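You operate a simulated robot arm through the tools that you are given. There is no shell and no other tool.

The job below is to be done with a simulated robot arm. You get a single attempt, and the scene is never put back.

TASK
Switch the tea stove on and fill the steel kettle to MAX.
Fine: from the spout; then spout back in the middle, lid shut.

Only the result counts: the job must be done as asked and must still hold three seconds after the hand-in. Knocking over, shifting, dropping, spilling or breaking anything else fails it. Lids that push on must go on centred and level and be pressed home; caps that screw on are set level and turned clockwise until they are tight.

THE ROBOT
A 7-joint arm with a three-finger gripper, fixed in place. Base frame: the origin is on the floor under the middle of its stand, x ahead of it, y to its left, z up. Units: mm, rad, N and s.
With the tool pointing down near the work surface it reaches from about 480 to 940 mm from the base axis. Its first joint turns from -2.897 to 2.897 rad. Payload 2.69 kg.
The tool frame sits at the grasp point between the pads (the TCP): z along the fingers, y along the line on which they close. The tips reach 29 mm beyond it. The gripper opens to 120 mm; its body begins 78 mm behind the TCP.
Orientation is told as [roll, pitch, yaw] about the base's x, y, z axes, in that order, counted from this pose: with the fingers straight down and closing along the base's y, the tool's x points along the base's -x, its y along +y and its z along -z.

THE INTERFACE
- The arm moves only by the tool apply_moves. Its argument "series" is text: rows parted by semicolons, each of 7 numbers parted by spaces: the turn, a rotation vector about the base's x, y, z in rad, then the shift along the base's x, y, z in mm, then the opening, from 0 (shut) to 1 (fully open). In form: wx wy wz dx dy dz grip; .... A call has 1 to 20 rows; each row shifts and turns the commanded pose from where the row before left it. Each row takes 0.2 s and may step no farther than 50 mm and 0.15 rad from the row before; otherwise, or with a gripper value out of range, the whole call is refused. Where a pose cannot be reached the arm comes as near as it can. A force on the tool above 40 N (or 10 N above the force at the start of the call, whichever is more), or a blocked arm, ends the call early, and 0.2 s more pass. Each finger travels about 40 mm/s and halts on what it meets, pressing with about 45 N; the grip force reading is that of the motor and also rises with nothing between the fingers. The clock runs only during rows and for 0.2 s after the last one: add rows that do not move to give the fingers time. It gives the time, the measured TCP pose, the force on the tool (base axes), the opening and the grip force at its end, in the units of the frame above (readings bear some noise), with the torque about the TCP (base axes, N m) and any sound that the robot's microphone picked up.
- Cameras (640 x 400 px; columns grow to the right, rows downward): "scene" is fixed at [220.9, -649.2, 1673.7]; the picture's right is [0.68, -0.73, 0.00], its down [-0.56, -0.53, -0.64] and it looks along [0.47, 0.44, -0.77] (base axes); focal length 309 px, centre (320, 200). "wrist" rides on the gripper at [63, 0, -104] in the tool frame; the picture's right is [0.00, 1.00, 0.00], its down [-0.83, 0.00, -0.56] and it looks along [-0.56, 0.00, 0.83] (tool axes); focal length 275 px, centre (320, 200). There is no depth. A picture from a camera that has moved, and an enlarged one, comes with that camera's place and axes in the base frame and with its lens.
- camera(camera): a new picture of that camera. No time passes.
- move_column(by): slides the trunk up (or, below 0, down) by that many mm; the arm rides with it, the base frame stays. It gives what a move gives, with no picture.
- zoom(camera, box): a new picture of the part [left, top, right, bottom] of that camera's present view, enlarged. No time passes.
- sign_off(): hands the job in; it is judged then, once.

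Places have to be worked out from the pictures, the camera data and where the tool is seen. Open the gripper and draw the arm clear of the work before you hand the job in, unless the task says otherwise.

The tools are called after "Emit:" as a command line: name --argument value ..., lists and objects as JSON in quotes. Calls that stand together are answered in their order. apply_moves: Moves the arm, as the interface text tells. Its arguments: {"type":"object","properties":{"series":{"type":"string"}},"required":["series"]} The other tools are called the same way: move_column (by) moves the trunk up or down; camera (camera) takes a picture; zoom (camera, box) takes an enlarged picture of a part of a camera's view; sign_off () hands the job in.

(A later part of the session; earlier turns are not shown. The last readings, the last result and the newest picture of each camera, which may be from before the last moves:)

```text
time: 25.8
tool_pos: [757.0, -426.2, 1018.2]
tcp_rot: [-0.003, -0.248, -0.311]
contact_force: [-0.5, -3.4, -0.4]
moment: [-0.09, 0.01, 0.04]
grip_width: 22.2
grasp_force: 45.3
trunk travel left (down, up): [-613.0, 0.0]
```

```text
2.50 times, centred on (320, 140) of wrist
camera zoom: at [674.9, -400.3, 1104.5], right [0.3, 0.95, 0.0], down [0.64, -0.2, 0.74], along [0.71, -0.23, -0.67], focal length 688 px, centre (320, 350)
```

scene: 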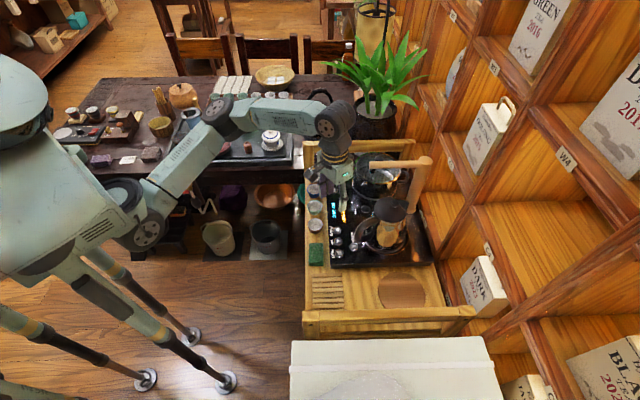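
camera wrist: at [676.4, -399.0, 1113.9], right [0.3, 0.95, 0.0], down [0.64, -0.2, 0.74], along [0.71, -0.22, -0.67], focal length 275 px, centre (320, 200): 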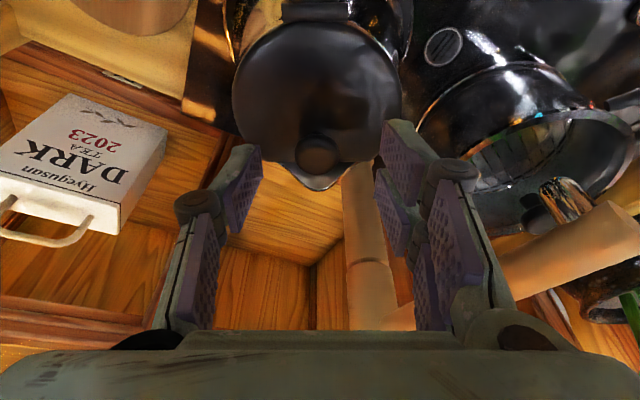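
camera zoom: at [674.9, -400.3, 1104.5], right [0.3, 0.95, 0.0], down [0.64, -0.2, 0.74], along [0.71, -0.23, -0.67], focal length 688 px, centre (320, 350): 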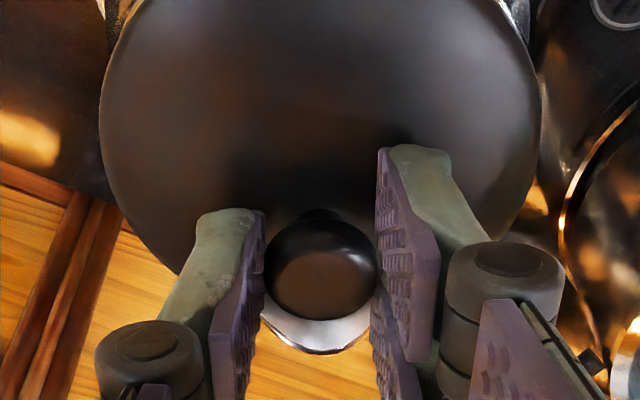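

Gripped (22 mm, 45 N). I make a small test lift along the presumed hinge arc and check forces and pictures.

Emit:
apply_moves --series "-0.0153 -0.0476 0 -1.7 0.6 2.7 0.14;0 0 0 0 0 0 0.14"

Emit:
zoom --camera "wrist" --box '[210, 0, 430, 220]'

Emit:
zoom --camera "scene" --box '[350, 170, 430, 230]'

```text
time: 26.4
tool_pos: [755.5, -426.3, 1020.9]
tcp_rot: [-0.002, -0.296, -0.311]
contact_force: [-2.8, -2.1, 0.3]
moment: [-0.06, 0.16, 0.02]
grip_width: 22.0
grasp_force: 44.9
trunk travel left (down, up): [-613.0, 0.0]
```

```text
1.82 times, centred on (320, 110) of wrist
camera zoom: at [669.0, -398.3, 1102.7], right [0.3, 0.95, 0.0], down [0.6, -0.19, 0.77], along [0.74, -0.23, -0.63], focal length 500 px, centre (320, 364)
```

zoom: 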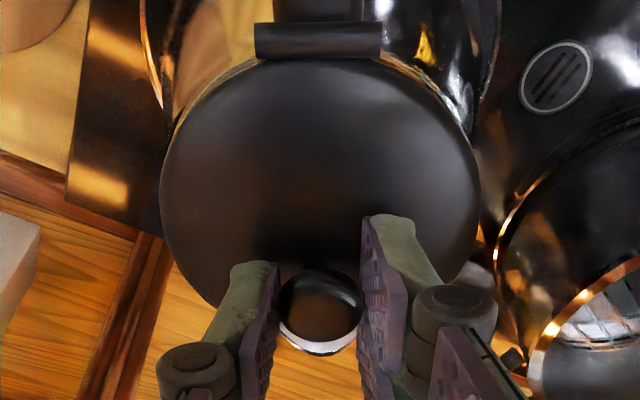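

```text
6.67 times, centred on (390, 200) of scene
camera zoom: at [220.9, -649.2, 1673.7], right [0.68, -0.73, 0.0], down [-0.56, -0.53, -0.64], along [0.47, 0.44, -0.77], focal length 2060 px, centre (-147, 200)
```

zoom: 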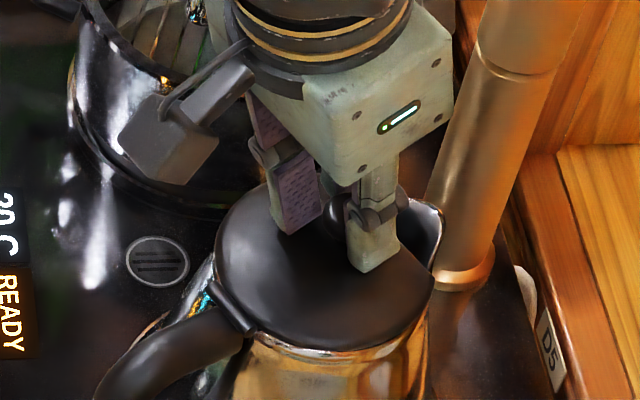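

Small forces only, so nothing is resisting. I continue the arc to about 0.15 rad and check whether the lid swings about its hinge.

Emit:
apply_moves --series "-0.0153 -0.0476 0 -1.9 0.6 2.6 0.14;-0.0153 -0.0476 0 -2 0.65 2.6 0.14;0 0 0 0 0 0 0.14"

Emit:
zoom --camera "wrist" --box '[210, 0, 430, 220]'

Emit:
zoom --camera "scene" --box '[350, 170, 430, 230]'

```text
time: 27.2
tool_pos: [751.6, -423.9, 1026.2]
tcp_rot: [-0.001, -0.396, -0.31]
contact_force: [-3.4, 0.0, 0.4]
moment: [0.05, 0.05, 0.01]
grip_width: 22.2
grasp_force: 45.2
trunk travel left (down, up): [-613.0, 0.0]
```

```text
1.82 times, centred on (320, 110) of wrist
camera zoom: at [658.1, -394.1, 1098.3], right [0.3, 0.95, 0.0], down [0.53, -0.16, 0.83], along [0.79, -0.25, -0.55], focal length 500 px, centre (320, 364)
```

zoom: 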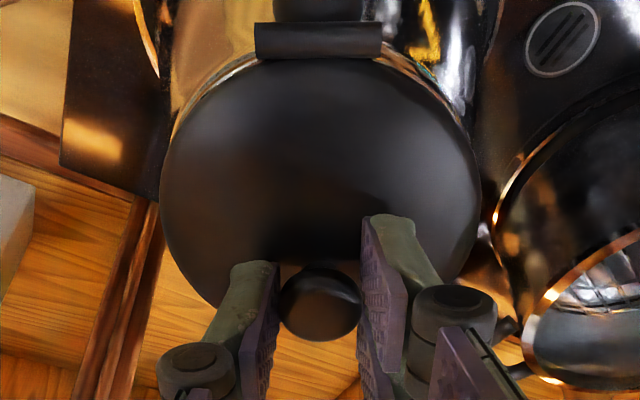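

```text
6.67 times, centred on (390, 200) of scene
camera zoom: at [220.9, -649.2, 1673.7], right [0.68, -0.73, 0.0], down [-0.56, -0.53, -0.64], along [0.47, 0.44, -0.77], focal length 2060 px, centre (-147, 200)
```

zoom: 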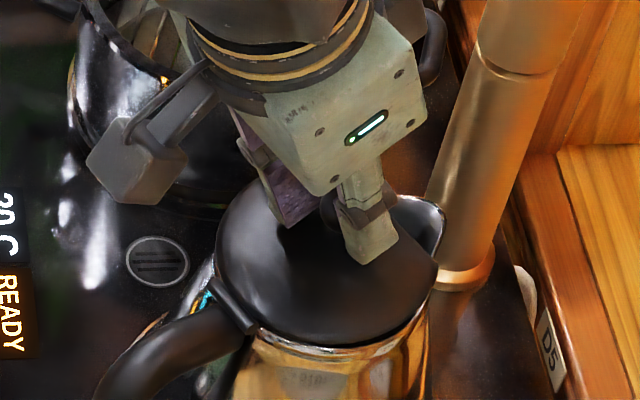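

The hinge stays fixed in the wrist view while the lid turns with the gripper, so the hinge location is right and the kettle isn't moving. I continue the opening arc to about 0.6 rad.

Emit:
apply_moves --series "-0.0305 -0.0952 0 -4.5 1.4 4.7 0.14;-0.0305 -0.0952 0 -4.9 1.6 4.2 0.14;-0.0305 -0.0952 0 -5.2 1.7 3.7 0.14;-0.0153 -0.0476 0 -2.7 0.9 1.6 0.14;-0.0305 -0.0952 0 -5.7 1.8 2.9 0.14;0 0 0 0 0 0 0.14"

Emit:
zoom --camera "wrist" --box '[210, 0, 430, 220]'

Emit:
zoom --camera "scene" --box '[340, 150, 440, 250]'

```text
time: 28.6
tool_pos: [729.2, -417.3, 1042.0]
tcp_rot: [-0.003, -0.846, -0.309]
contact_force: [-0.1, 0.3, 1.0]
moment: [0.01, -0.14, 0.03]
grip_width: 22.4
grasp_force: 45.1
trunk travel left (down, up): [-613.0, 0.0]
```

```text
1.82 times, centred on (320, 110) of wrist
camera zoom: at [614.9, -380.3, 1064.7], right [0.3, 0.95, 0.0], down [0.13, -0.04, 0.99], along [0.94, -0.3, -0.13], focal length 500 px, centre (320, 364)
```

zoom: 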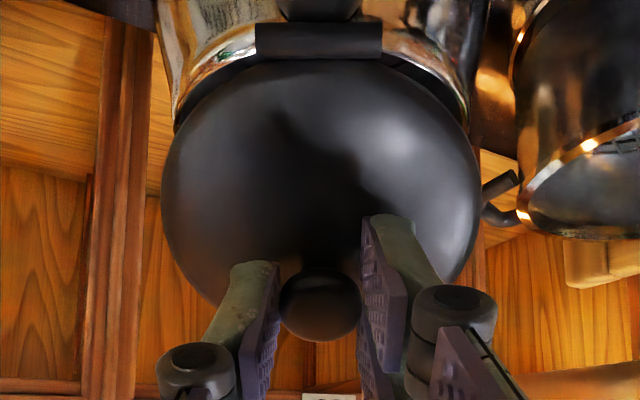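

```text
4.00 times, centred on (390, 200) of scene
camera zoom: at [220.9, -649.2, 1673.7], right [0.68, -0.73, 0.0], down [-0.56, -0.53, -0.64], along [0.47, 0.44, -0.77], focal length 1236 px, centre (40, 200)
```

zoom: 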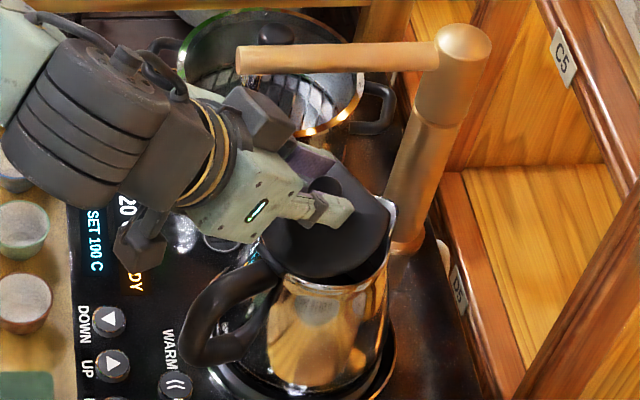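

The lid follows smoothly at about 34°. I continue the arc to about 1.2 rad.

Emit:
apply_moves --series "-0.0305 -0.0952 0 -5.95 1.9 2.2 0.14;-0.0305 -0.0952 0 -6.1 2 1.6 0.14;-0.0305 -0.0952 0 -6.2 2 0.95 0.14;-0.0305 -0.0952 0 -6.3 2 0.25 0.14;-0.0305 -0.0952 0 -6.3 2 -0.4 0.14;-0.0305 -0.0952 0 -6.3 2 -1.1 0.14;0 0 0 0 0 0 0.14"

Emit:
zoom --camera "wrist" --box '[210, 0, 430, 220]'

Emit:
zoom --camera "scene" --box '[340, 150, 440, 250]'

```text
time: 30.2
tool_pos: [692.1, -404.7, 1045.3]
tcp_rot: [-0.007, -1.444, -0.305]
contact_force: [0.6, -0.6, -8.3]
moment: [0.05, 0.13, 0.02]
grip_width: 22.5
grasp_force: 45.0
trunk travel left (down, up): [-613.0, 0.0]
```

```text
1.82 times, centred on (320, 110) of wrist
camera zoom: at [585.6, -371.4, 996.8], right [0.31, 0.95, -0.01], down [-0.42, 0.14, 0.89], along [0.85, -0.27, 0.45], focal length 500 px, centre (320, 364)
```

zoom: 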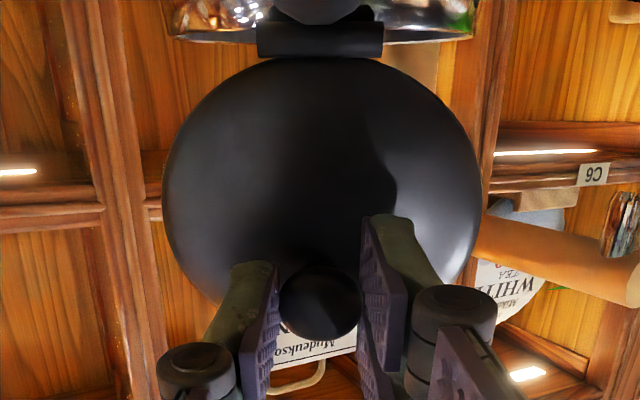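

```text
4.00 times, centred on (390, 200) of scene
camera zoom: at [220.9, -649.2, 1673.7], right [0.68, -0.73, 0.0], down [-0.56, -0.53, -0.64], along [0.47, 0.44, -0.77], focal length 1236 px, centre (40, 200)
```

zoom: 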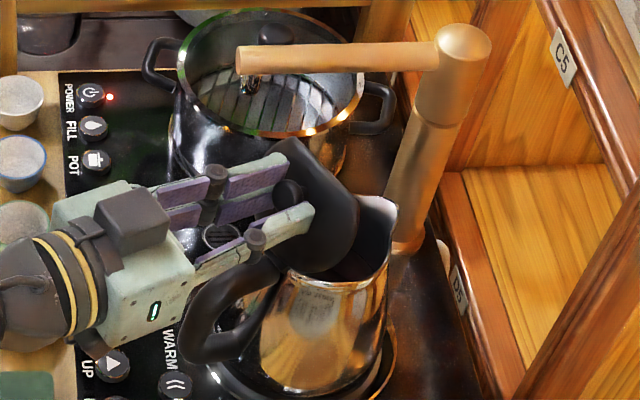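

A downward pull of 8 N shows up, so my arc is slightly too wide at the top. I ease down a little and continue in small steps.

Emit:
apply_moves --series "0 0 0 0 0 -1.2 0.14;-0.0153 -0.0476 0 -3 1 -1 0.14;0 0 0 0 0 0 0.14"

```text
time: 31.0
tool_pos: [687.2, -405.3, 1044.1]
tcp_rot: [-0.015, -1.496, -0.298]
contact_force: [0.6, -0.4, -5.6]
moment: [0.04, 0.23, -0.05]
grip_width: 22.1
grasp_force: 44.8
trunk travel left (down, up): [-613.0, 0.0]
```

Force eased to 5.6 N. Continuing the arc with a bit more lowering.

Emit:
apply_moves --series "-0.0153 -0.0476 0 -3 1 -1.6 0.14;-0.0153 -0.0476 0 -3 1 -1.7 0.14;-0.0153 -0.0476 0 -3 1 -1.7 0.14;0 0 0 0 0 0 0.14"

Emit:
zoom --camera "wrist" --box '[210, 0, 430, 220]'

Emit:
zoom --camera "scene" --box '[340, 150, 440, 250]'

```text
time: 32.0
tool_pos: [678.8, -400.8, 1038.5]
tcp_rot: [-3.139, -1.497, 2.828]
contact_force: [0.5, 0.0, -10.6]
moment: [0.2, 0.61, -0.01]
grip_width: 22.3
grasp_force: 45.3
trunk travel left (down, up): [-613.0, 0.0]
```

```text
1.82 times, centred on (320, 110) of wrist
camera zoom: at [585.1, -370.7, 968.4], right [0.31, 0.95, 0.0], down [-0.58, 0.19, 0.79], along [0.75, -0.24, 0.62], focal length 500 px, centre (320, 364)
```

zoom: 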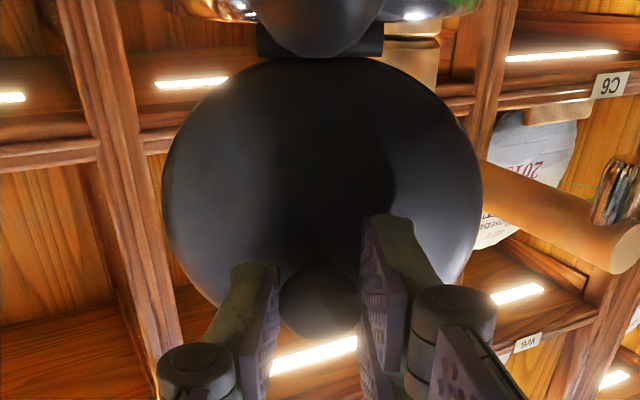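

```text
4.00 times, centred on (390, 200) of scene
camera zoom: at [220.9, -649.2, 1673.7], right [0.68, -0.73, 0.0], down [-0.56, -0.53, -0.64], along [0.47, 0.44, -0.77], focal length 1236 px, centre (40, 200)
```

zoom: 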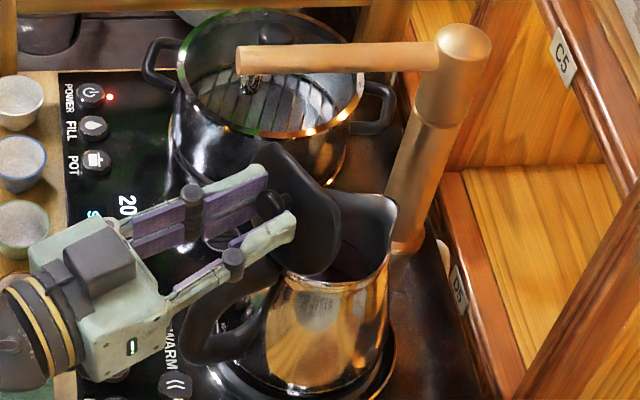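

The moment is rising (0.6 N·m), so the lid may be near its stop at about 80°. I relieve the strain by lowering 2 mm and turning back slightly, then read the forces.

Emit:
apply_moves --series "0.0153 0.0476 0 0 0 -1.5 0.14;0 0 0 0 0 0 0.14"

```text
time: 32.6
tool_pos: [680.1, -401.3, 1038.3]
tcp_rot: [-3.108, -1.547, 2.798]
contact_force: [-0.4, 0.2, -5.6]
moment: [0.13, 0.15, 0.01]
grip_width: 22.2
grasp_force: 44.7
trunk travel left (down, up): [-613.0, 0.0]
```

Strain fell as expected. I lower another 1.5 mm to take out the remaining pull.

Emit:
apply_moves --series "0 0 0 0 0 -1.5 0.14;0 0 0 -1 0.3 -0.5 0.14;0 0 0 0 0 0 0.14"

Emit:
zoom --camera "scene" --box '[345, 175, 425, 255]'

```text
time: 33.4
tool_pos: [678.1, -400.9, 1035.4]
tcp_rot: [-3.108, -1.546, 2.796]
contact_force: [-4.8, -0.5, -1.4]
moment: [-0.01, 0.32, -0.07]
grip_width: 22.1
grasp_force: 44.9
trunk travel left (down, up): [-613.0, 0.0]
```

```text
5.00 times, centred on (385, 215) of scene
camera zoom: at [220.9, -649.2, 1673.7], right [0.68, -0.73, 0.0], down [-0.56, -0.53, -0.64], along [0.47, 0.44, -0.77], focal length 1545 px, centre (-5, 125)
```

zoom: 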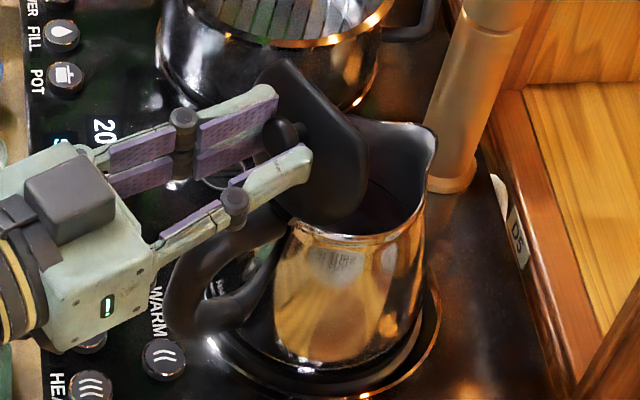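

The lid is near vertical. I continue a little farther in small steps, watching for a hard stop.

Emit:
apply_moves --series "-0.0076 -0.0238 0 -2.5 0.8 -1.2 0.14;-0.0076 -0.0238 0 -2.5 0.8 -1.3 0.14;0 0 0 0 0 0 0.14"

```text
time: 34.2
tool_pos: [673.5, -399.1, 1032.7]
tcp_rot: [-3.136, -1.495, 2.824]
contact_force: [-1.9, -0.6, -2.4]
moment: [0.1, 0.13, -0.12]
grip_width: 22.4
grasp_force: 45.1
trunk travel left (down, up): [-613.0, 0.0]
```

Forces are low now; a refit gives the hinge at about z≈973. I follow the corrected arc past vertical to about 1.6 rad.

Emit:
apply_moves --series "-0.0153 -0.0476 0 -2.8 0.9 -1.8 0.14;-0.0153 -0.0476 0 -2.7 0.9 -2 0.14;0 0 0 0 0 0 0.14"

Emit:
zoom --camera "scene" --box '[345, 175, 425, 255]'

Emit:
camera --camera "wrist"

```text
time: 35.0
tool_pos: [658.9, -405.7, 1031.4]
tcp_rot: [-3.112, -1.397, 2.816]
contact_force: [2.0, 5.3, 13.9]
moment: [0.15, -0.35, 0.3]
grip_width: 22.1
grasp_force: 44.5
out of reach, approached as far as the arm can: row 2
trunk travel left (down, up): [-613.0, 0.0]
```

```text
5.00 times, centred on (385, 215) of scene
camera zoom: at [220.9, -649.2, 1673.7], right [0.68, -0.73, 0.0], down [-0.56, -0.53, -0.64], along [0.47, 0.44, -0.77], focal length 1545 px, centre (-5, 125)
```

zoom: 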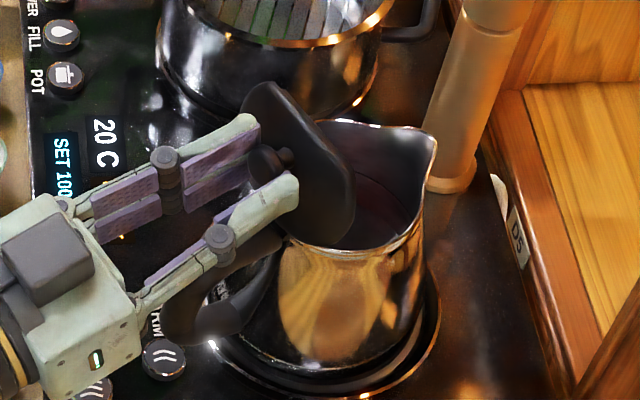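

```text
taken
camera wrist: at [572.0, -380.3, 952.0], right [0.29, 0.96, -0.01], down [-0.66, 0.21, 0.72], along [0.69, -0.21, 0.69], focal length 275 px, centre (320, 200)
```

wrist: 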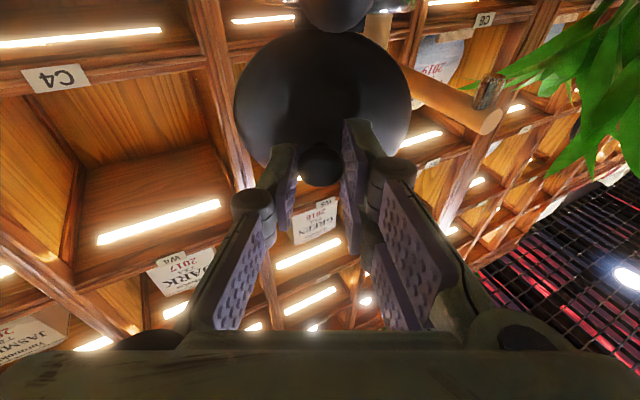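

By the knob's location the lid is now at about 90°, with its centre of mass behind the hinge; the arm is at a joint limit here. I release gently and see whether the lid stays open.

Emit:
apply_moves --series "0 0 0 0 0 0 0.2;0 0 0 0 0 0 0.25;0 0 0 0 0 0 0.3;0 0 0 0 0 0 0.4;0 0 0 0 0 0 0.45;0 0 0 0 0 0 0.45"

Emit:
zoom --camera "scene" --box '[345, 175, 425, 255]'

Emit:
camera --camera "wrist"

```text
time: 36.4
tool_pos: [659.6, -407.3, 1028.7]
tcp_rot: [-3.122, -1.405, 2.824]
contact_force: [0.2, -0.5, 0.2]
moment: [0.0, -0.01, -0.03]
grip_width: 54.0
grasp_force: 0.1
trunk travel left (down, up): [-613.0, 0.0]
```

```text
5.00 times, centred on (385, 215) of scene
camera zoom: at [220.9, -649.2, 1673.7], right [0.68, -0.73, 0.0], down [-0.56, -0.53, -0.64], along [0.47, 0.44, -0.77], focal length 1545 px, centre (-5, 125)
```

zoom: 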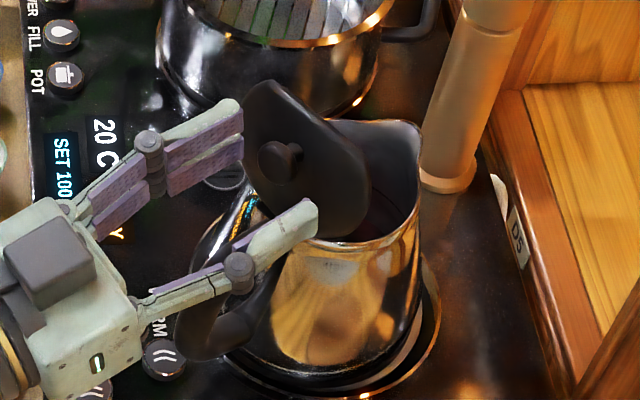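

```text
taken
camera wrist: at [571.8, -381.0, 949.5], right [0.3, 0.96, -0.01], down [-0.65, 0.21, 0.73], along [0.7, -0.21, 0.69], focal length 275 px, centre (320, 200)
```

wrist: 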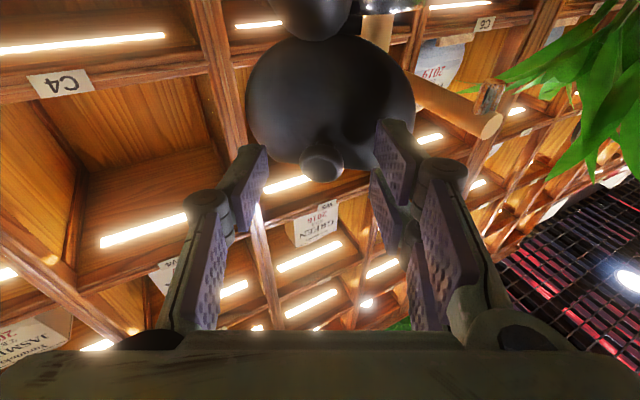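

The lid stays open, but the kettle seems to have shifted slightly. I zoom in on its base to check that it still sits properly on its heating plate.

Emit:
zoom --camera "scene" --box '[365, 200, 415, 260]'

Emit:
zoom --camera "scene" --box '[350, 180, 420, 230]'

```text
6.67 times, centred on (390, 230) of scene
camera zoom: at [220.9, -649.2, 1673.7], right [0.68, -0.73, 0.0], down [-0.56, -0.53, -0.64], along [0.47, 0.44, -0.77], focal length 2060 px, centre (-147, 0)
```

zoom: 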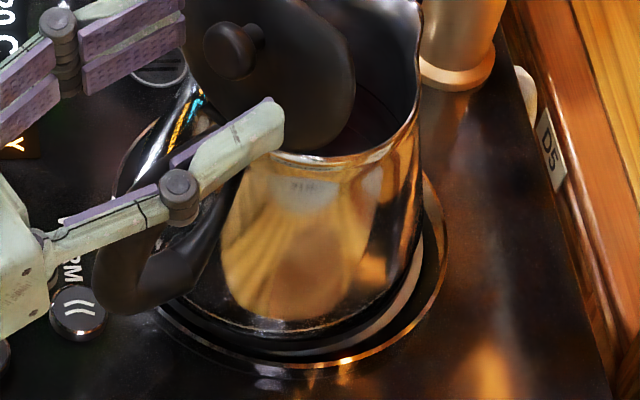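

```text
8.00 times, centred on (385, 205) of scene
camera zoom: at [220.9, -649.2, 1673.7], right [0.68, -0.73, 0.0], down [-0.56, -0.53, -0.64], along [0.47, 0.44, -0.77], focal length 2472 px, centre (-200, 160)
```

zoom: 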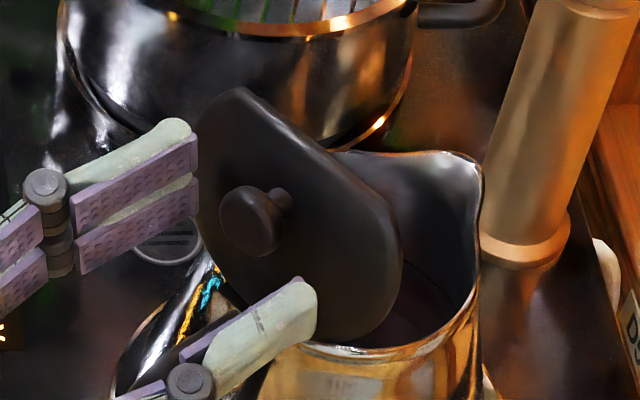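

The kettle has slid a few mm toward the handle side while being released, but stands upright with the lid open. I back the gripper straight away from the knob, then turn the tool down again for a better view from above.

Emit:
apply_moves --series "0 0 0 -20 6.4 0 0.45;0 0 0 -28 9 0 0.45;0 0 0 -28 9 0 0.45;0.0427 0.1333 0 0 0 5 0.45;0.0427 0.1333 0 0 0 10 0.45;0.0427 0.1333 0 0 0 10 0.45;0.0427 0.1333 0 0 0 10 0.45;0.0427 0.1333 0 0 0 10 0.45;0.0427 0.1333 0 0 0 5 0.45;0.0427 0.1333 0 0 0 0 0.45;0 0 0 0 0 0 0.45"

Emit:
camera --camera "wrist"

Emit:
zoom --camera "scene" --box '[310, 150, 440, 270]'

```text
time: 38.8
tool_pos: [584.9, -383.6, 1079.2]
tcp_rot: [-0.004, -0.764, -0.31]
contact_force: [0.2, 0.1, 0.0]
moment: [-0.01, 0.02, 0.0]
grip_width: 54.2
grasp_force: 0.0
trunk travel left (down, up): [-613.0, 0.0]
```

```text
taken
camera wrist: at [472.0, -347.5, 1111.3], right [0.3, 0.95, -0.01], down [0.21, -0.06, 0.98], along [0.93, -0.3, -0.22], focal length 275 px, centre (320, 200)
```

wrist: 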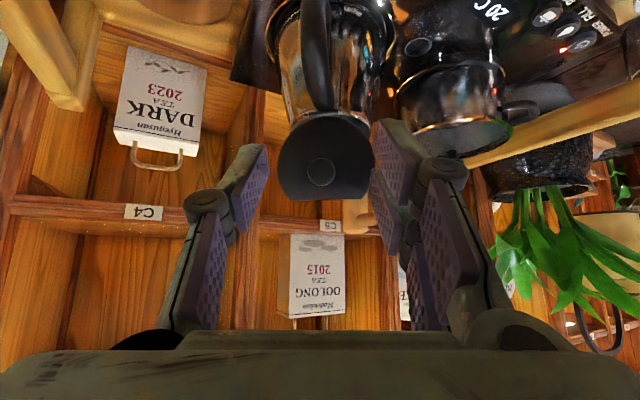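

```text
3.33 times, centred on (375, 210) of scene
camera zoom: at [220.9, -649.2, 1673.7], right [0.68, -0.73, 0.0], down [-0.56, -0.53, -0.64], along [0.47, 0.44, -0.77], focal length 1030 px, centre (137, 167)
```

zoom: 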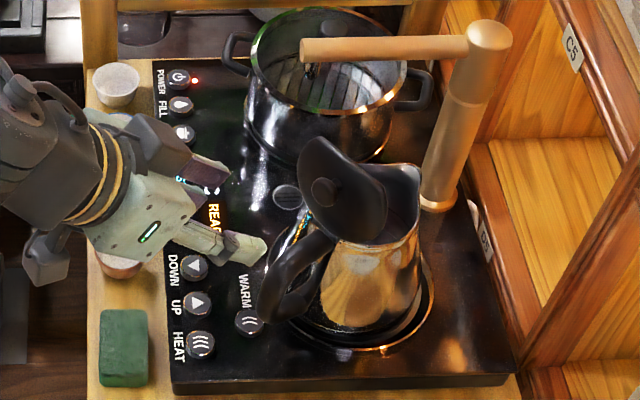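

Lid stays up. I tip the tool down further and rise to look into and around the kettle from above.

Emit:
apply_moves --series "0.0427 0.1333 0 10 -3 10 0.45;0.0427 0.1333 0 20 -6 10 0.45;0.0427 0.1333 0 20 -6 10 0.45;0 0 0 0 0 0 0.45"

Emit:
camera --camera "wrist"

Emit:
zoom --camera "wrist" --box '[230, 30, 430, 230]'

```text
time: 39.8
tool_pos: [633.1, -398.1, 1108.0]
tcp_rot: [-0.002, -0.344, -0.31]
contact_force: [0.2, -0.1, 0.7]
moment: [-0.01, 0.0, -0.02]
grip_width: 54.2
grasp_force: 0.0
trunk travel left (down, up): [-613.0, 0.0]
```

```text
taken
camera wrist: at [544.3, -369.8, 1185.8], right [0.3, 0.95, 0.0], down [0.57, -0.18, 0.8], along [0.77, -0.24, -0.6], focal length 275 px, centre (320, 200)
```

wrist: 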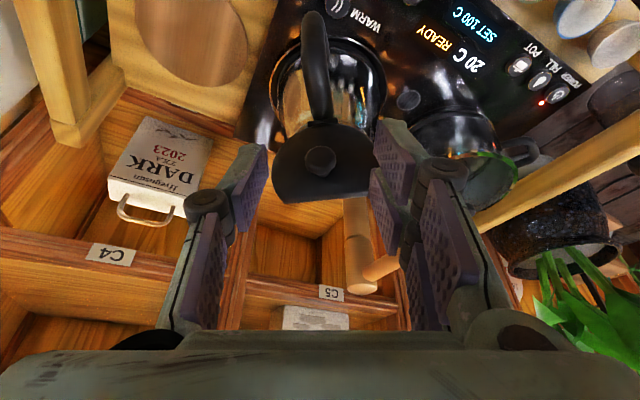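

```text
2.00 times, centred on (330, 130) of wrist
camera zoom: at [544.3, -369.8, 1185.8], right [0.3, 0.95, 0.0], down [0.57, -0.18, 0.8], along [0.77, -0.24, -0.6], focal length 551 px, centre (300, 340)
```

zoom: 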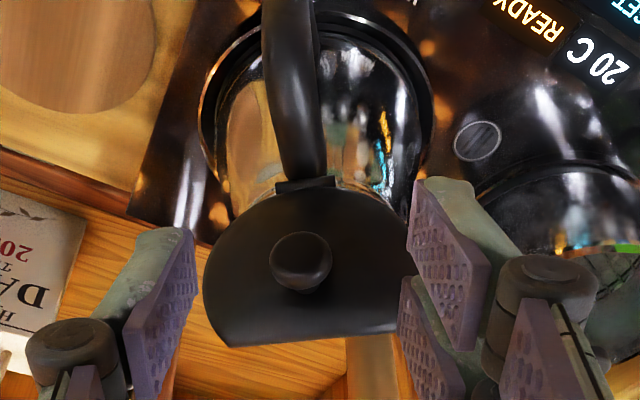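

I zoom the scene camera into the kettle's mouth to look for the MAX mark and current water level.

Emit:
zoom --camera "scene" --box '[370, 190, 410, 220]'

Emit:
zoom --camera "scene" --box '[360, 210, 410, 260]'

```text
13.33 times, centred on (390, 205) of scene
camera zoom: at [220.9, -649.2, 1673.7], right [0.68, -0.73, 0.0], down [-0.56, -0.53, -0.64], along [0.47, 0.44, -0.77], focal length 4121 px, centre (-613, 133)
```

zoom: 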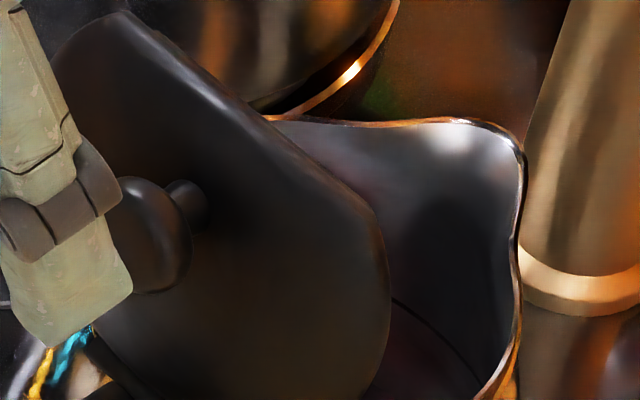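

```text
8.00 times, centred on (385, 235) of scene
camera zoom: at [220.9, -649.2, 1673.7], right [0.68, -0.73, 0.0], down [-0.56, -0.53, -0.64], along [0.47, 0.44, -0.77], focal length 2472 px, centre (-200, -80)
```

zoom: 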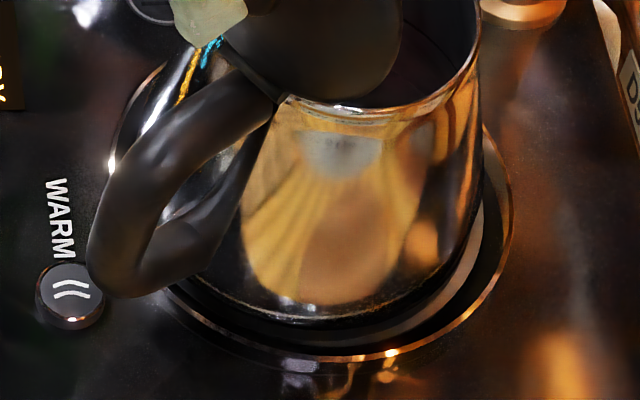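

I zoom further into the visible part of the kettle's interior.

Emit:
zoom --camera "scene" --box '[386, 196, 410, 216]'

Emit:
zoom --camera "wrist" --box '[260, 20, 400, 140]'

```text
16.00 times, centred on (398, 206) of scene
camera zoom: at [220.9, -649.2, 1673.7], right [0.68, -0.73, 0.0], down [-0.56, -0.53, -0.64], along [0.47, 0.44, -0.77], focal length 4945 px, centre (-928, 104)
```

zoom: 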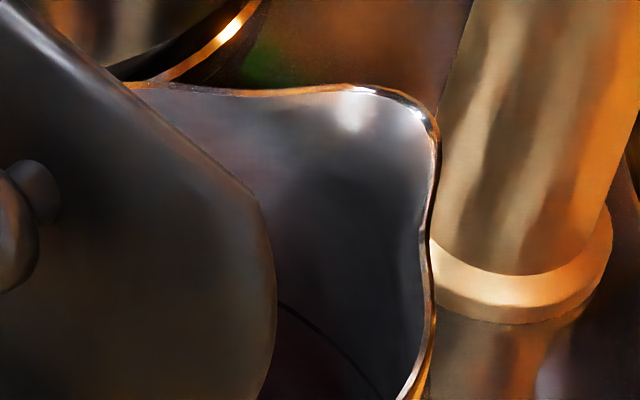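

```text
3.33 times, centred on (330, 80) of wrist
camera zoom: at [544.3, -369.8, 1185.8], right [0.3, 0.95, 0.0], down [0.57, -0.18, 0.8], along [0.77, -0.24, -0.6], focal length 918 px, centre (287, 600)
```

zoom: 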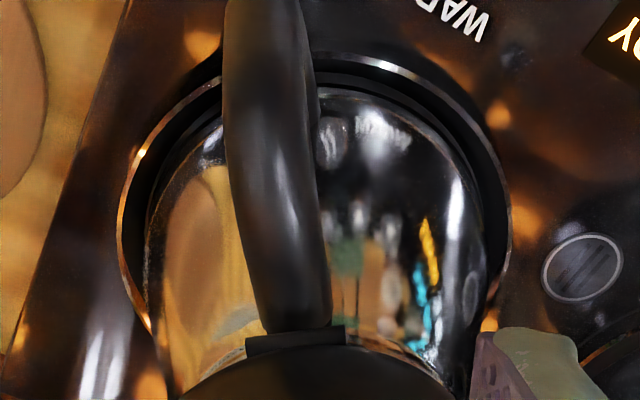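

The kettle is still centred on its plate but has turned by roughly 0.1 rad; the lid stands open. Next I bring the closed fingers round to the pot side of the spout arm, pointing forward, ready to swing the spout over the kettle.

Emit:
apply_moves --series "0 0 0 -21 21 0 0.3;0 0 0 -21 21 0 0.2;0 0 -0.119 31.8 31.9 0 0;0 0 -0.119 31.8 31.9 0 0;0 0 -0.119 31.8 31.9 0 0;0 0 -0.118 31.8 31.9 0 0;-0.0926 -0.0929 0 31.8 31.9 -5 0;-0.0926 -0.0929 0 0 0 0 0;-0.0926 -0.0929 0 0 0 0 0;-0.0926 -0.0929 0 0 0 0 0;-0.0926 -0.0929 0 0 0 0 0;0 0 0 0 0 0 0"

Emit:
camera --camera "wrist"

Emit:
zoom --camera "scene" --box '[290, 100, 450, 260]'

```text
time: 42.4
tool_pos: [751.1, -196.0, 1103.5]
tcp_rot: [-0.002, -1.005, -0.784]
contact_force: [-1.1, 0.0, 0.5]
moment: [0.01, 0.01, 0.03]
grip_width: 0.0
grasp_force: 29.1
trunk travel left (down, up): [-613.0, 0.0]
```

```text
taken
camera wrist: at [664.9, -110.5, 1107.1], right [0.71, 0.71, -0.01], down [-0.01, 0.02, 1.0], along [0.71, -0.71, 0.02], focal length 275 px, centre (320, 200)
```

wrist: 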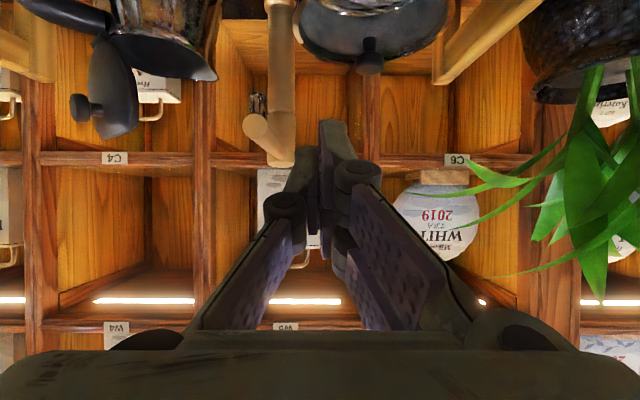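

```text
2.50 times, centred on (370, 180) of scene
camera zoom: at [220.9, -649.2, 1673.7], right [0.68, -0.73, 0.0], down [-0.56, -0.53, -0.64], along [0.47, 0.44, -0.77], focal length 773 px, centre (195, 250)
```

zoom: 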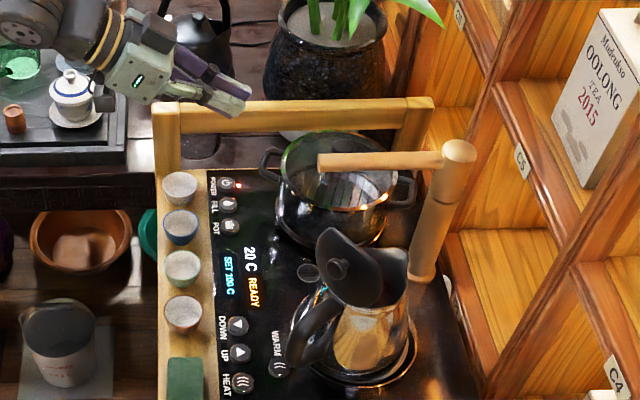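

The spout arm is seen end-on. I zoom to fix its height.

Emit:
zoom --camera "wrist" --box '[220, 60, 340, 180]'

```text
3.33 times, centred on (280, 120) of wrist
camera zoom: at [664.9, -110.5, 1107.1], right [0.71, 0.71, -0.01], down [-0.01, 0.02, 1.0], along [0.71, -0.71, 0.02], focal length 918 px, centre (453, 467)
```

zoom: 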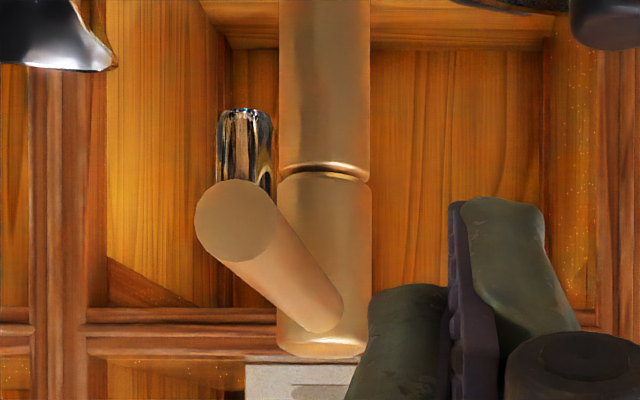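

The spout arm's axis is at z≈1048 near the tip, radius about 11 mm, nozzle end at z≈1015. I move the closed fingers forward alongside the arm on the pot side, leaving about 10 mm gap.

Emit:
apply_moves --series "0 0 0 25.9 -35 -16 0;0 0 0 25.9 -35 -16 0;0 0 0 25.9 -35 -16 0;0 0 0 0 0 0 0"

Emit:
camera --camera "wrist"

Emit:
zoom --camera "scene" --box '[320, 120, 440, 220]'

```text
time: 43.4
tool_pos: [829.2, -302.4, 1056.9]
tcp_rot: [0.0, -1.001, -0.785]
contact_force: [0.5, -0.8, -1.3]
moment: [0.03, -0.01, 0.03]
grip_width: 0.0
grasp_force: 28.1
trunk travel left (down, up): [-613.0, 0.0]
```

```text
taken
camera wrist: at [742.8, -216.4, 1059.6], right [0.71, 0.71, 0.0], down [-0.01, 0.02, 1.0], along [0.71, -0.71, 0.02], focal length 275 px, centre (320, 200)
```

wrist: 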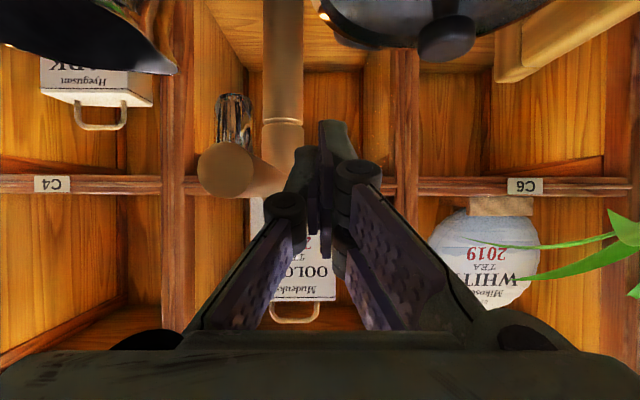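

```text
4.00 times, centred on (380, 170) of scene
camera zoom: at [220.9, -649.2, 1673.7], right [0.68, -0.73, 0.0], down [-0.56, -0.53, -0.64], along [0.47, 0.44, -0.77], focal length 1236 px, centre (80, 320)
```

zoom: 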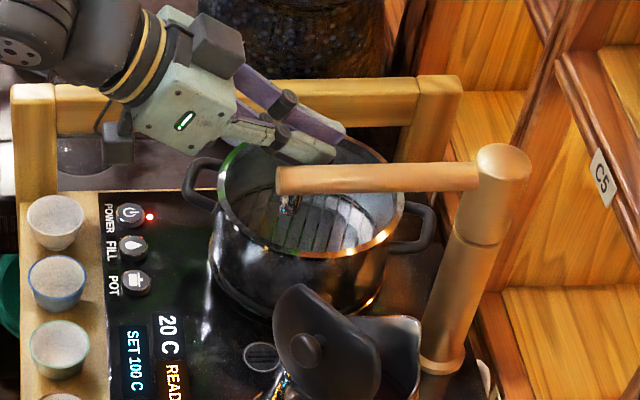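

Column axis is about (p932,q337) in the cart frame, and the arm tip at q337. I now push the arm toward the kettle with the thumb side, first part of the arc.

Emit:
apply_moves --series "0 0 0 -7.5 -8 0 0;0 0 0 -10.6 -12 0 0;0 0 0 -10.6 -12 0 0;0 0 0 0 0 0 0"

Emit:
camera --camera "wrist"

Emit:
zoom --camera "scene" --box '[320, 120, 440, 220]'

```text
time: 44.4
tool_pos: [799.8, -334.7, 1054.4]
tcp_rot: [-0.002, -1.002, -0.785]
contact_force: [0.0, -0.3, -0.8]
moment: [0.0, -0.01, -0.01]
grip_width: 0.0
grasp_force: 28.2
trunk travel left (down, up): [-613.0, 0.0]
```

```text
taken
camera wrist: at [713.5, -248.2, 1058.7], right [0.71, 0.71, 0.0], down [-0.01, 0.02, 1.0], along [0.71, -0.71, 0.02], focal length 275 px, centre (320, 200)
```

wrist: 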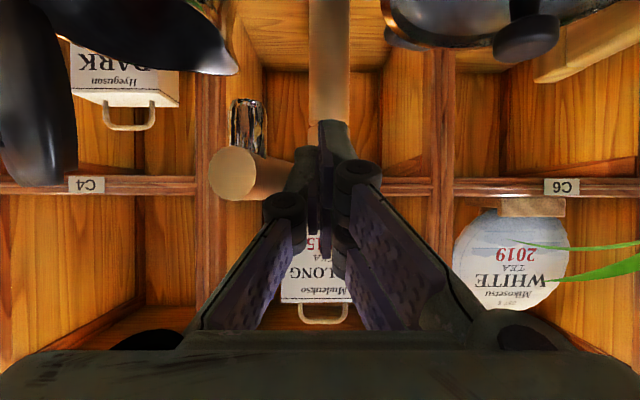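

```text
4.00 times, centred on (380, 170) of scene
camera zoom: at [220.9, -649.2, 1673.7], right [0.68, -0.73, 0.0], down [-0.56, -0.53, -0.64], along [0.47, 0.44, -0.77], focal length 1236 px, centre (80, 320)
```

zoom: 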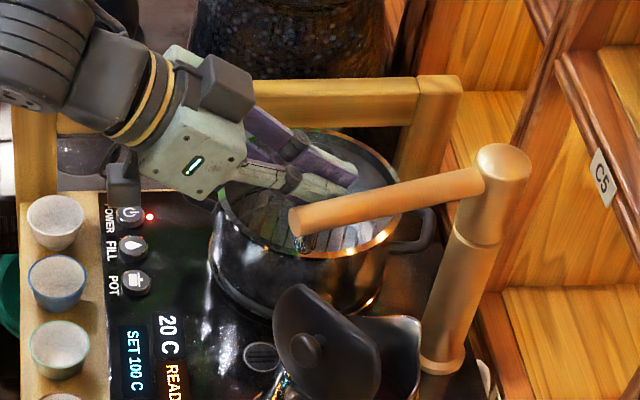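

The spout swings freely (about 13° so far). I continue the arc to roughly 35°.

Emit:
apply_moves --series "0 0 0 -9.2 -12 0 0;0 0 0 -9.2 -12 0 0;0 0 0 -5.6 -11.3 0 0;0 0 0 0 0 0 0"

Emit:
camera --camera "wrist"

Emit:
zoom --camera "scene" --box '[320, 140, 440, 240]'

```text
time: 45.4
tool_pos: [776.1, -369.4, 1054.8]
tcp_rot: [-0.002, -1.0, -0.784]
contact_force: [0.8, -1.0, -0.7]
moment: [0.02, 0.01, -0.03]
grip_width: 0.0
grasp_force: 28.7
trunk travel left (down, up): [-613.0, 0.0]
```

```text
taken
camera wrist: at [690.1, -283.4, 1058.8], right [0.71, 0.71, -0.01], down [-0.01, 0.02, 1.0], along [0.71, -0.71, 0.02], focal length 275 px, centre (320, 200)
```

wrist: 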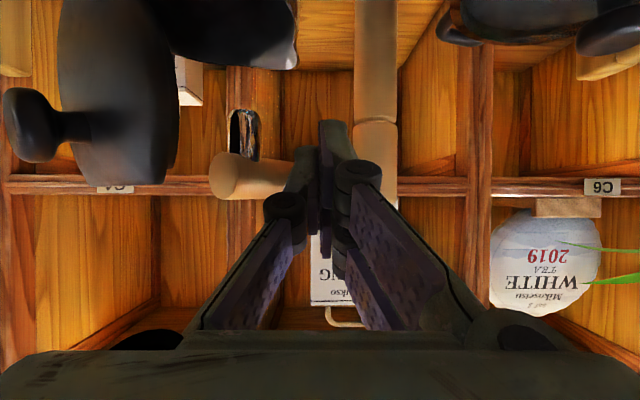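

```text
4.00 times, centred on (380, 190) of scene
camera zoom: at [220.9, -649.2, 1673.7], right [0.68, -0.73, 0.0], down [-0.56, -0.53, -0.64], along [0.47, 0.44, -0.77], focal length 1236 px, centre (80, 240)
```

zoom: 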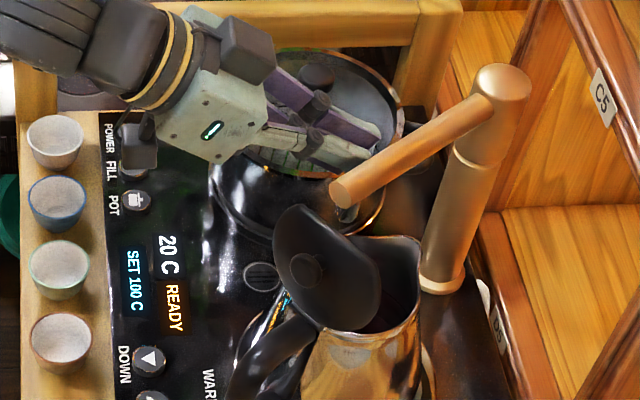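

Spout is at roughly 37°; the kettle centre lies at about 46°. I push on in two smaller steps.

Emit:
apply_moves --series "0 0 0 -1.4 -8.5 0 0;0 0 0 -1.4 -8.5 0 0;0 0 0 0 0 0 0"

Emit:
camera --camera "wrist"

Emit:
zoom --camera "scene" --box '[330, 160, 430, 240]'

```text
time: 46.2
tool_pos: [772.8, -387.5, 1054.8]
tcp_rot: [-0.001, -1.002, -0.784]
contact_force: [-0.3, -0.5, -0.7]
moment: [-0.02, 0.01, -0.03]
grip_width: 0.0
grasp_force: 28.6
trunk travel left (down, up): [-613.0, 0.0]
```

```text
taken
camera wrist: at [687.0, -300.7, 1058.9], right [0.71, 0.71, 0.0], down [-0.01, 0.02, 1.0], along [0.71, -0.71, 0.02], focal length 275 px, centre (320, 200)
```

wrist: 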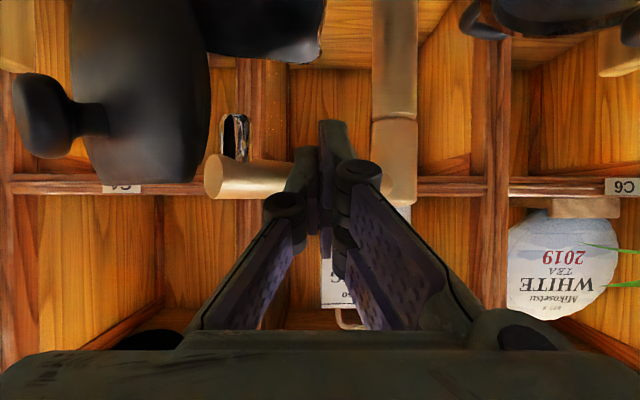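

```text
5.00 times, centred on (380, 200) of scene
camera zoom: at [220.9, -649.2, 1673.7], right [0.68, -0.73, 0.0], down [-0.56, -0.53, -0.64], along [0.47, 0.44, -0.77], focal length 1545 px, centre (20, 200)
```

zoom: 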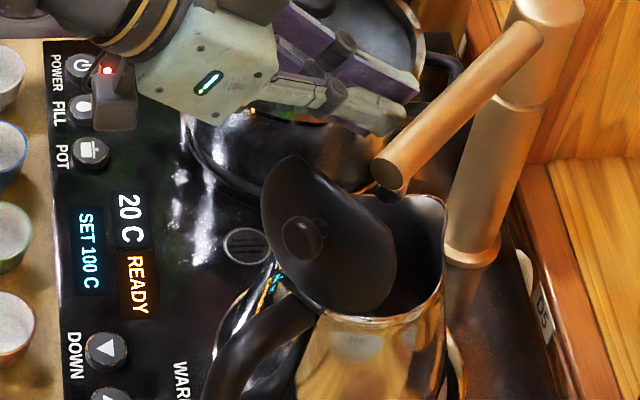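

The nozzle now sits at about (752,-423), right above the kettle's mouth. I withdraw the fingers sideways and back, leaving the spout there.

Emit:
apply_moves --series "0 0 0 8.5 12.7 0 0;0 0 0 -31.9 31.8 5 0;0 0 0 -31.9 31.8 10 0;0 0 0 0 0 0 0"

Emit:
camera --camera "wrist"

Emit:
zoom --camera "scene" --box '[330, 150, 430, 250]'

Emit:
zoom --camera "scene" --box '[376, 188, 414, 222]'

```text
time: 47.2
tool_pos: [716.5, -309.8, 1070.9]
tcp_rot: [-0.001, -1.002, -0.783]
contact_force: [-0.1, -0.2, -0.6]
moment: [-0.03, 0.02, -0.02]
grip_width: 0.0
grasp_force: 28.1
trunk travel left (down, up): [-613.0, 0.0]
```

```text
taken
camera wrist: at [630.6, -224.0, 1074.4], right [0.71, 0.71, 0.0], down [-0.01, 0.02, 1.0], along [0.71, -0.71, 0.02], focal length 275 px, centre (320, 200)
```

wrist: 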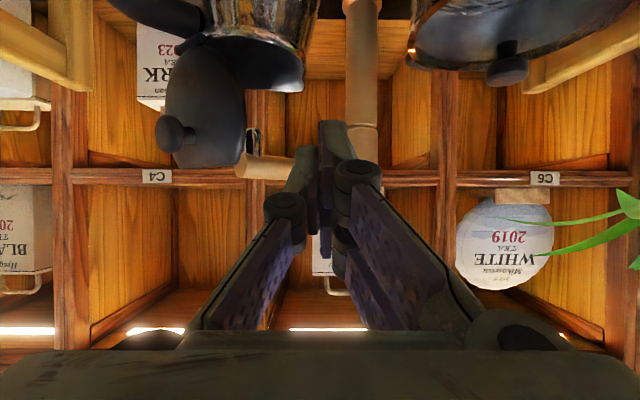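

```text
4.00 times, centred on (380, 200) of scene
camera zoom: at [220.9, -649.2, 1673.7], right [0.68, -0.73, 0.0], down [-0.56, -0.53, -0.64], along [0.47, 0.44, -0.77], focal length 1236 px, centre (80, 200)
```

zoom: 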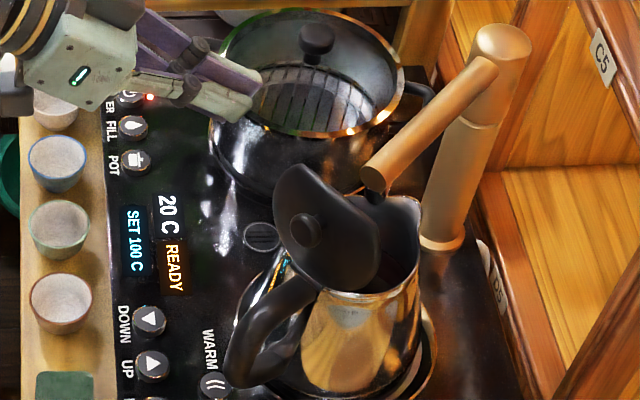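

```text
11.76 times, centred on (395, 205) of scene
camera zoom: at [220.9, -649.2, 1673.7], right [0.68, -0.73, 0.0], down [-0.56, -0.53, -0.64], along [0.47, 0.44, -0.77], focal length 3636 px, centre (-562, 141)
```

zoom: 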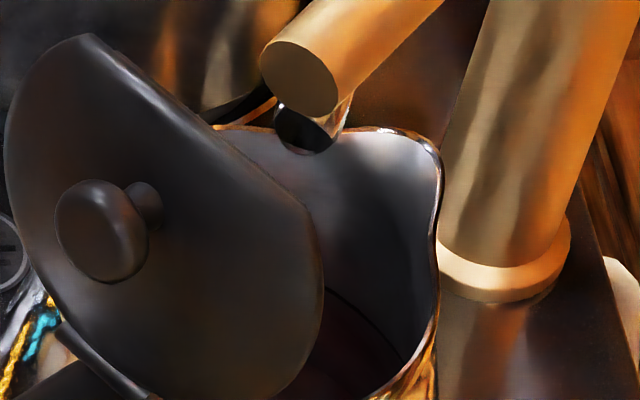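

The spout is over the mouth. I zoom tightly on the dark arc inside the kettle to learn whether it's a mark or the water line.

Emit:
zoom --camera "scene" --box '[394, 204, 410, 216]'

Emit:
zoom --camera "wrist" --box '[180, 0, 330, 120]'

```text
16.00 times, centred on (402, 210) of scene
camera zoom: at [220.9, -649.2, 1673.7], right [0.68, -0.73, 0.0], down [-0.56, -0.53, -0.64], along [0.47, 0.44, -0.77], focal length 4945 px, centre (-992, 40)
```

zoom: 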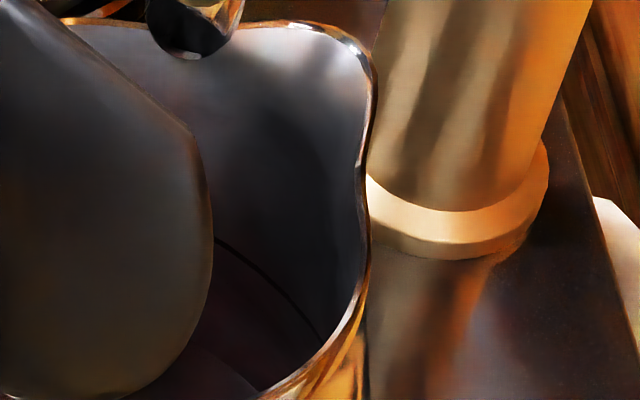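

```text
3.33 times, centred on (255, 60) of wrist
camera zoom: at [630.6, -224.0, 1074.4], right [0.71, 0.71, 0.0], down [-0.01, 0.02, 1.0], along [0.71, -0.71, 0.02], focal length 918 px, centre (537, 667)
```

zoom: 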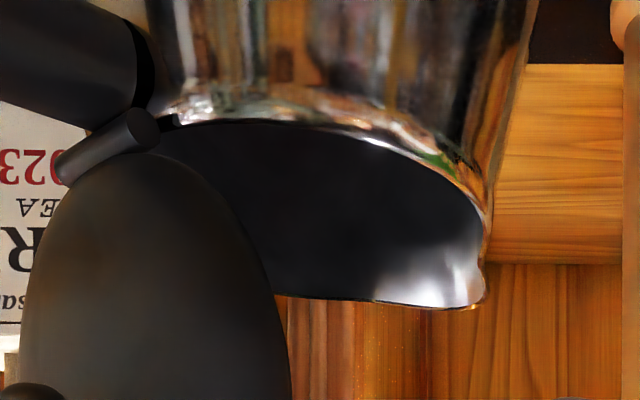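

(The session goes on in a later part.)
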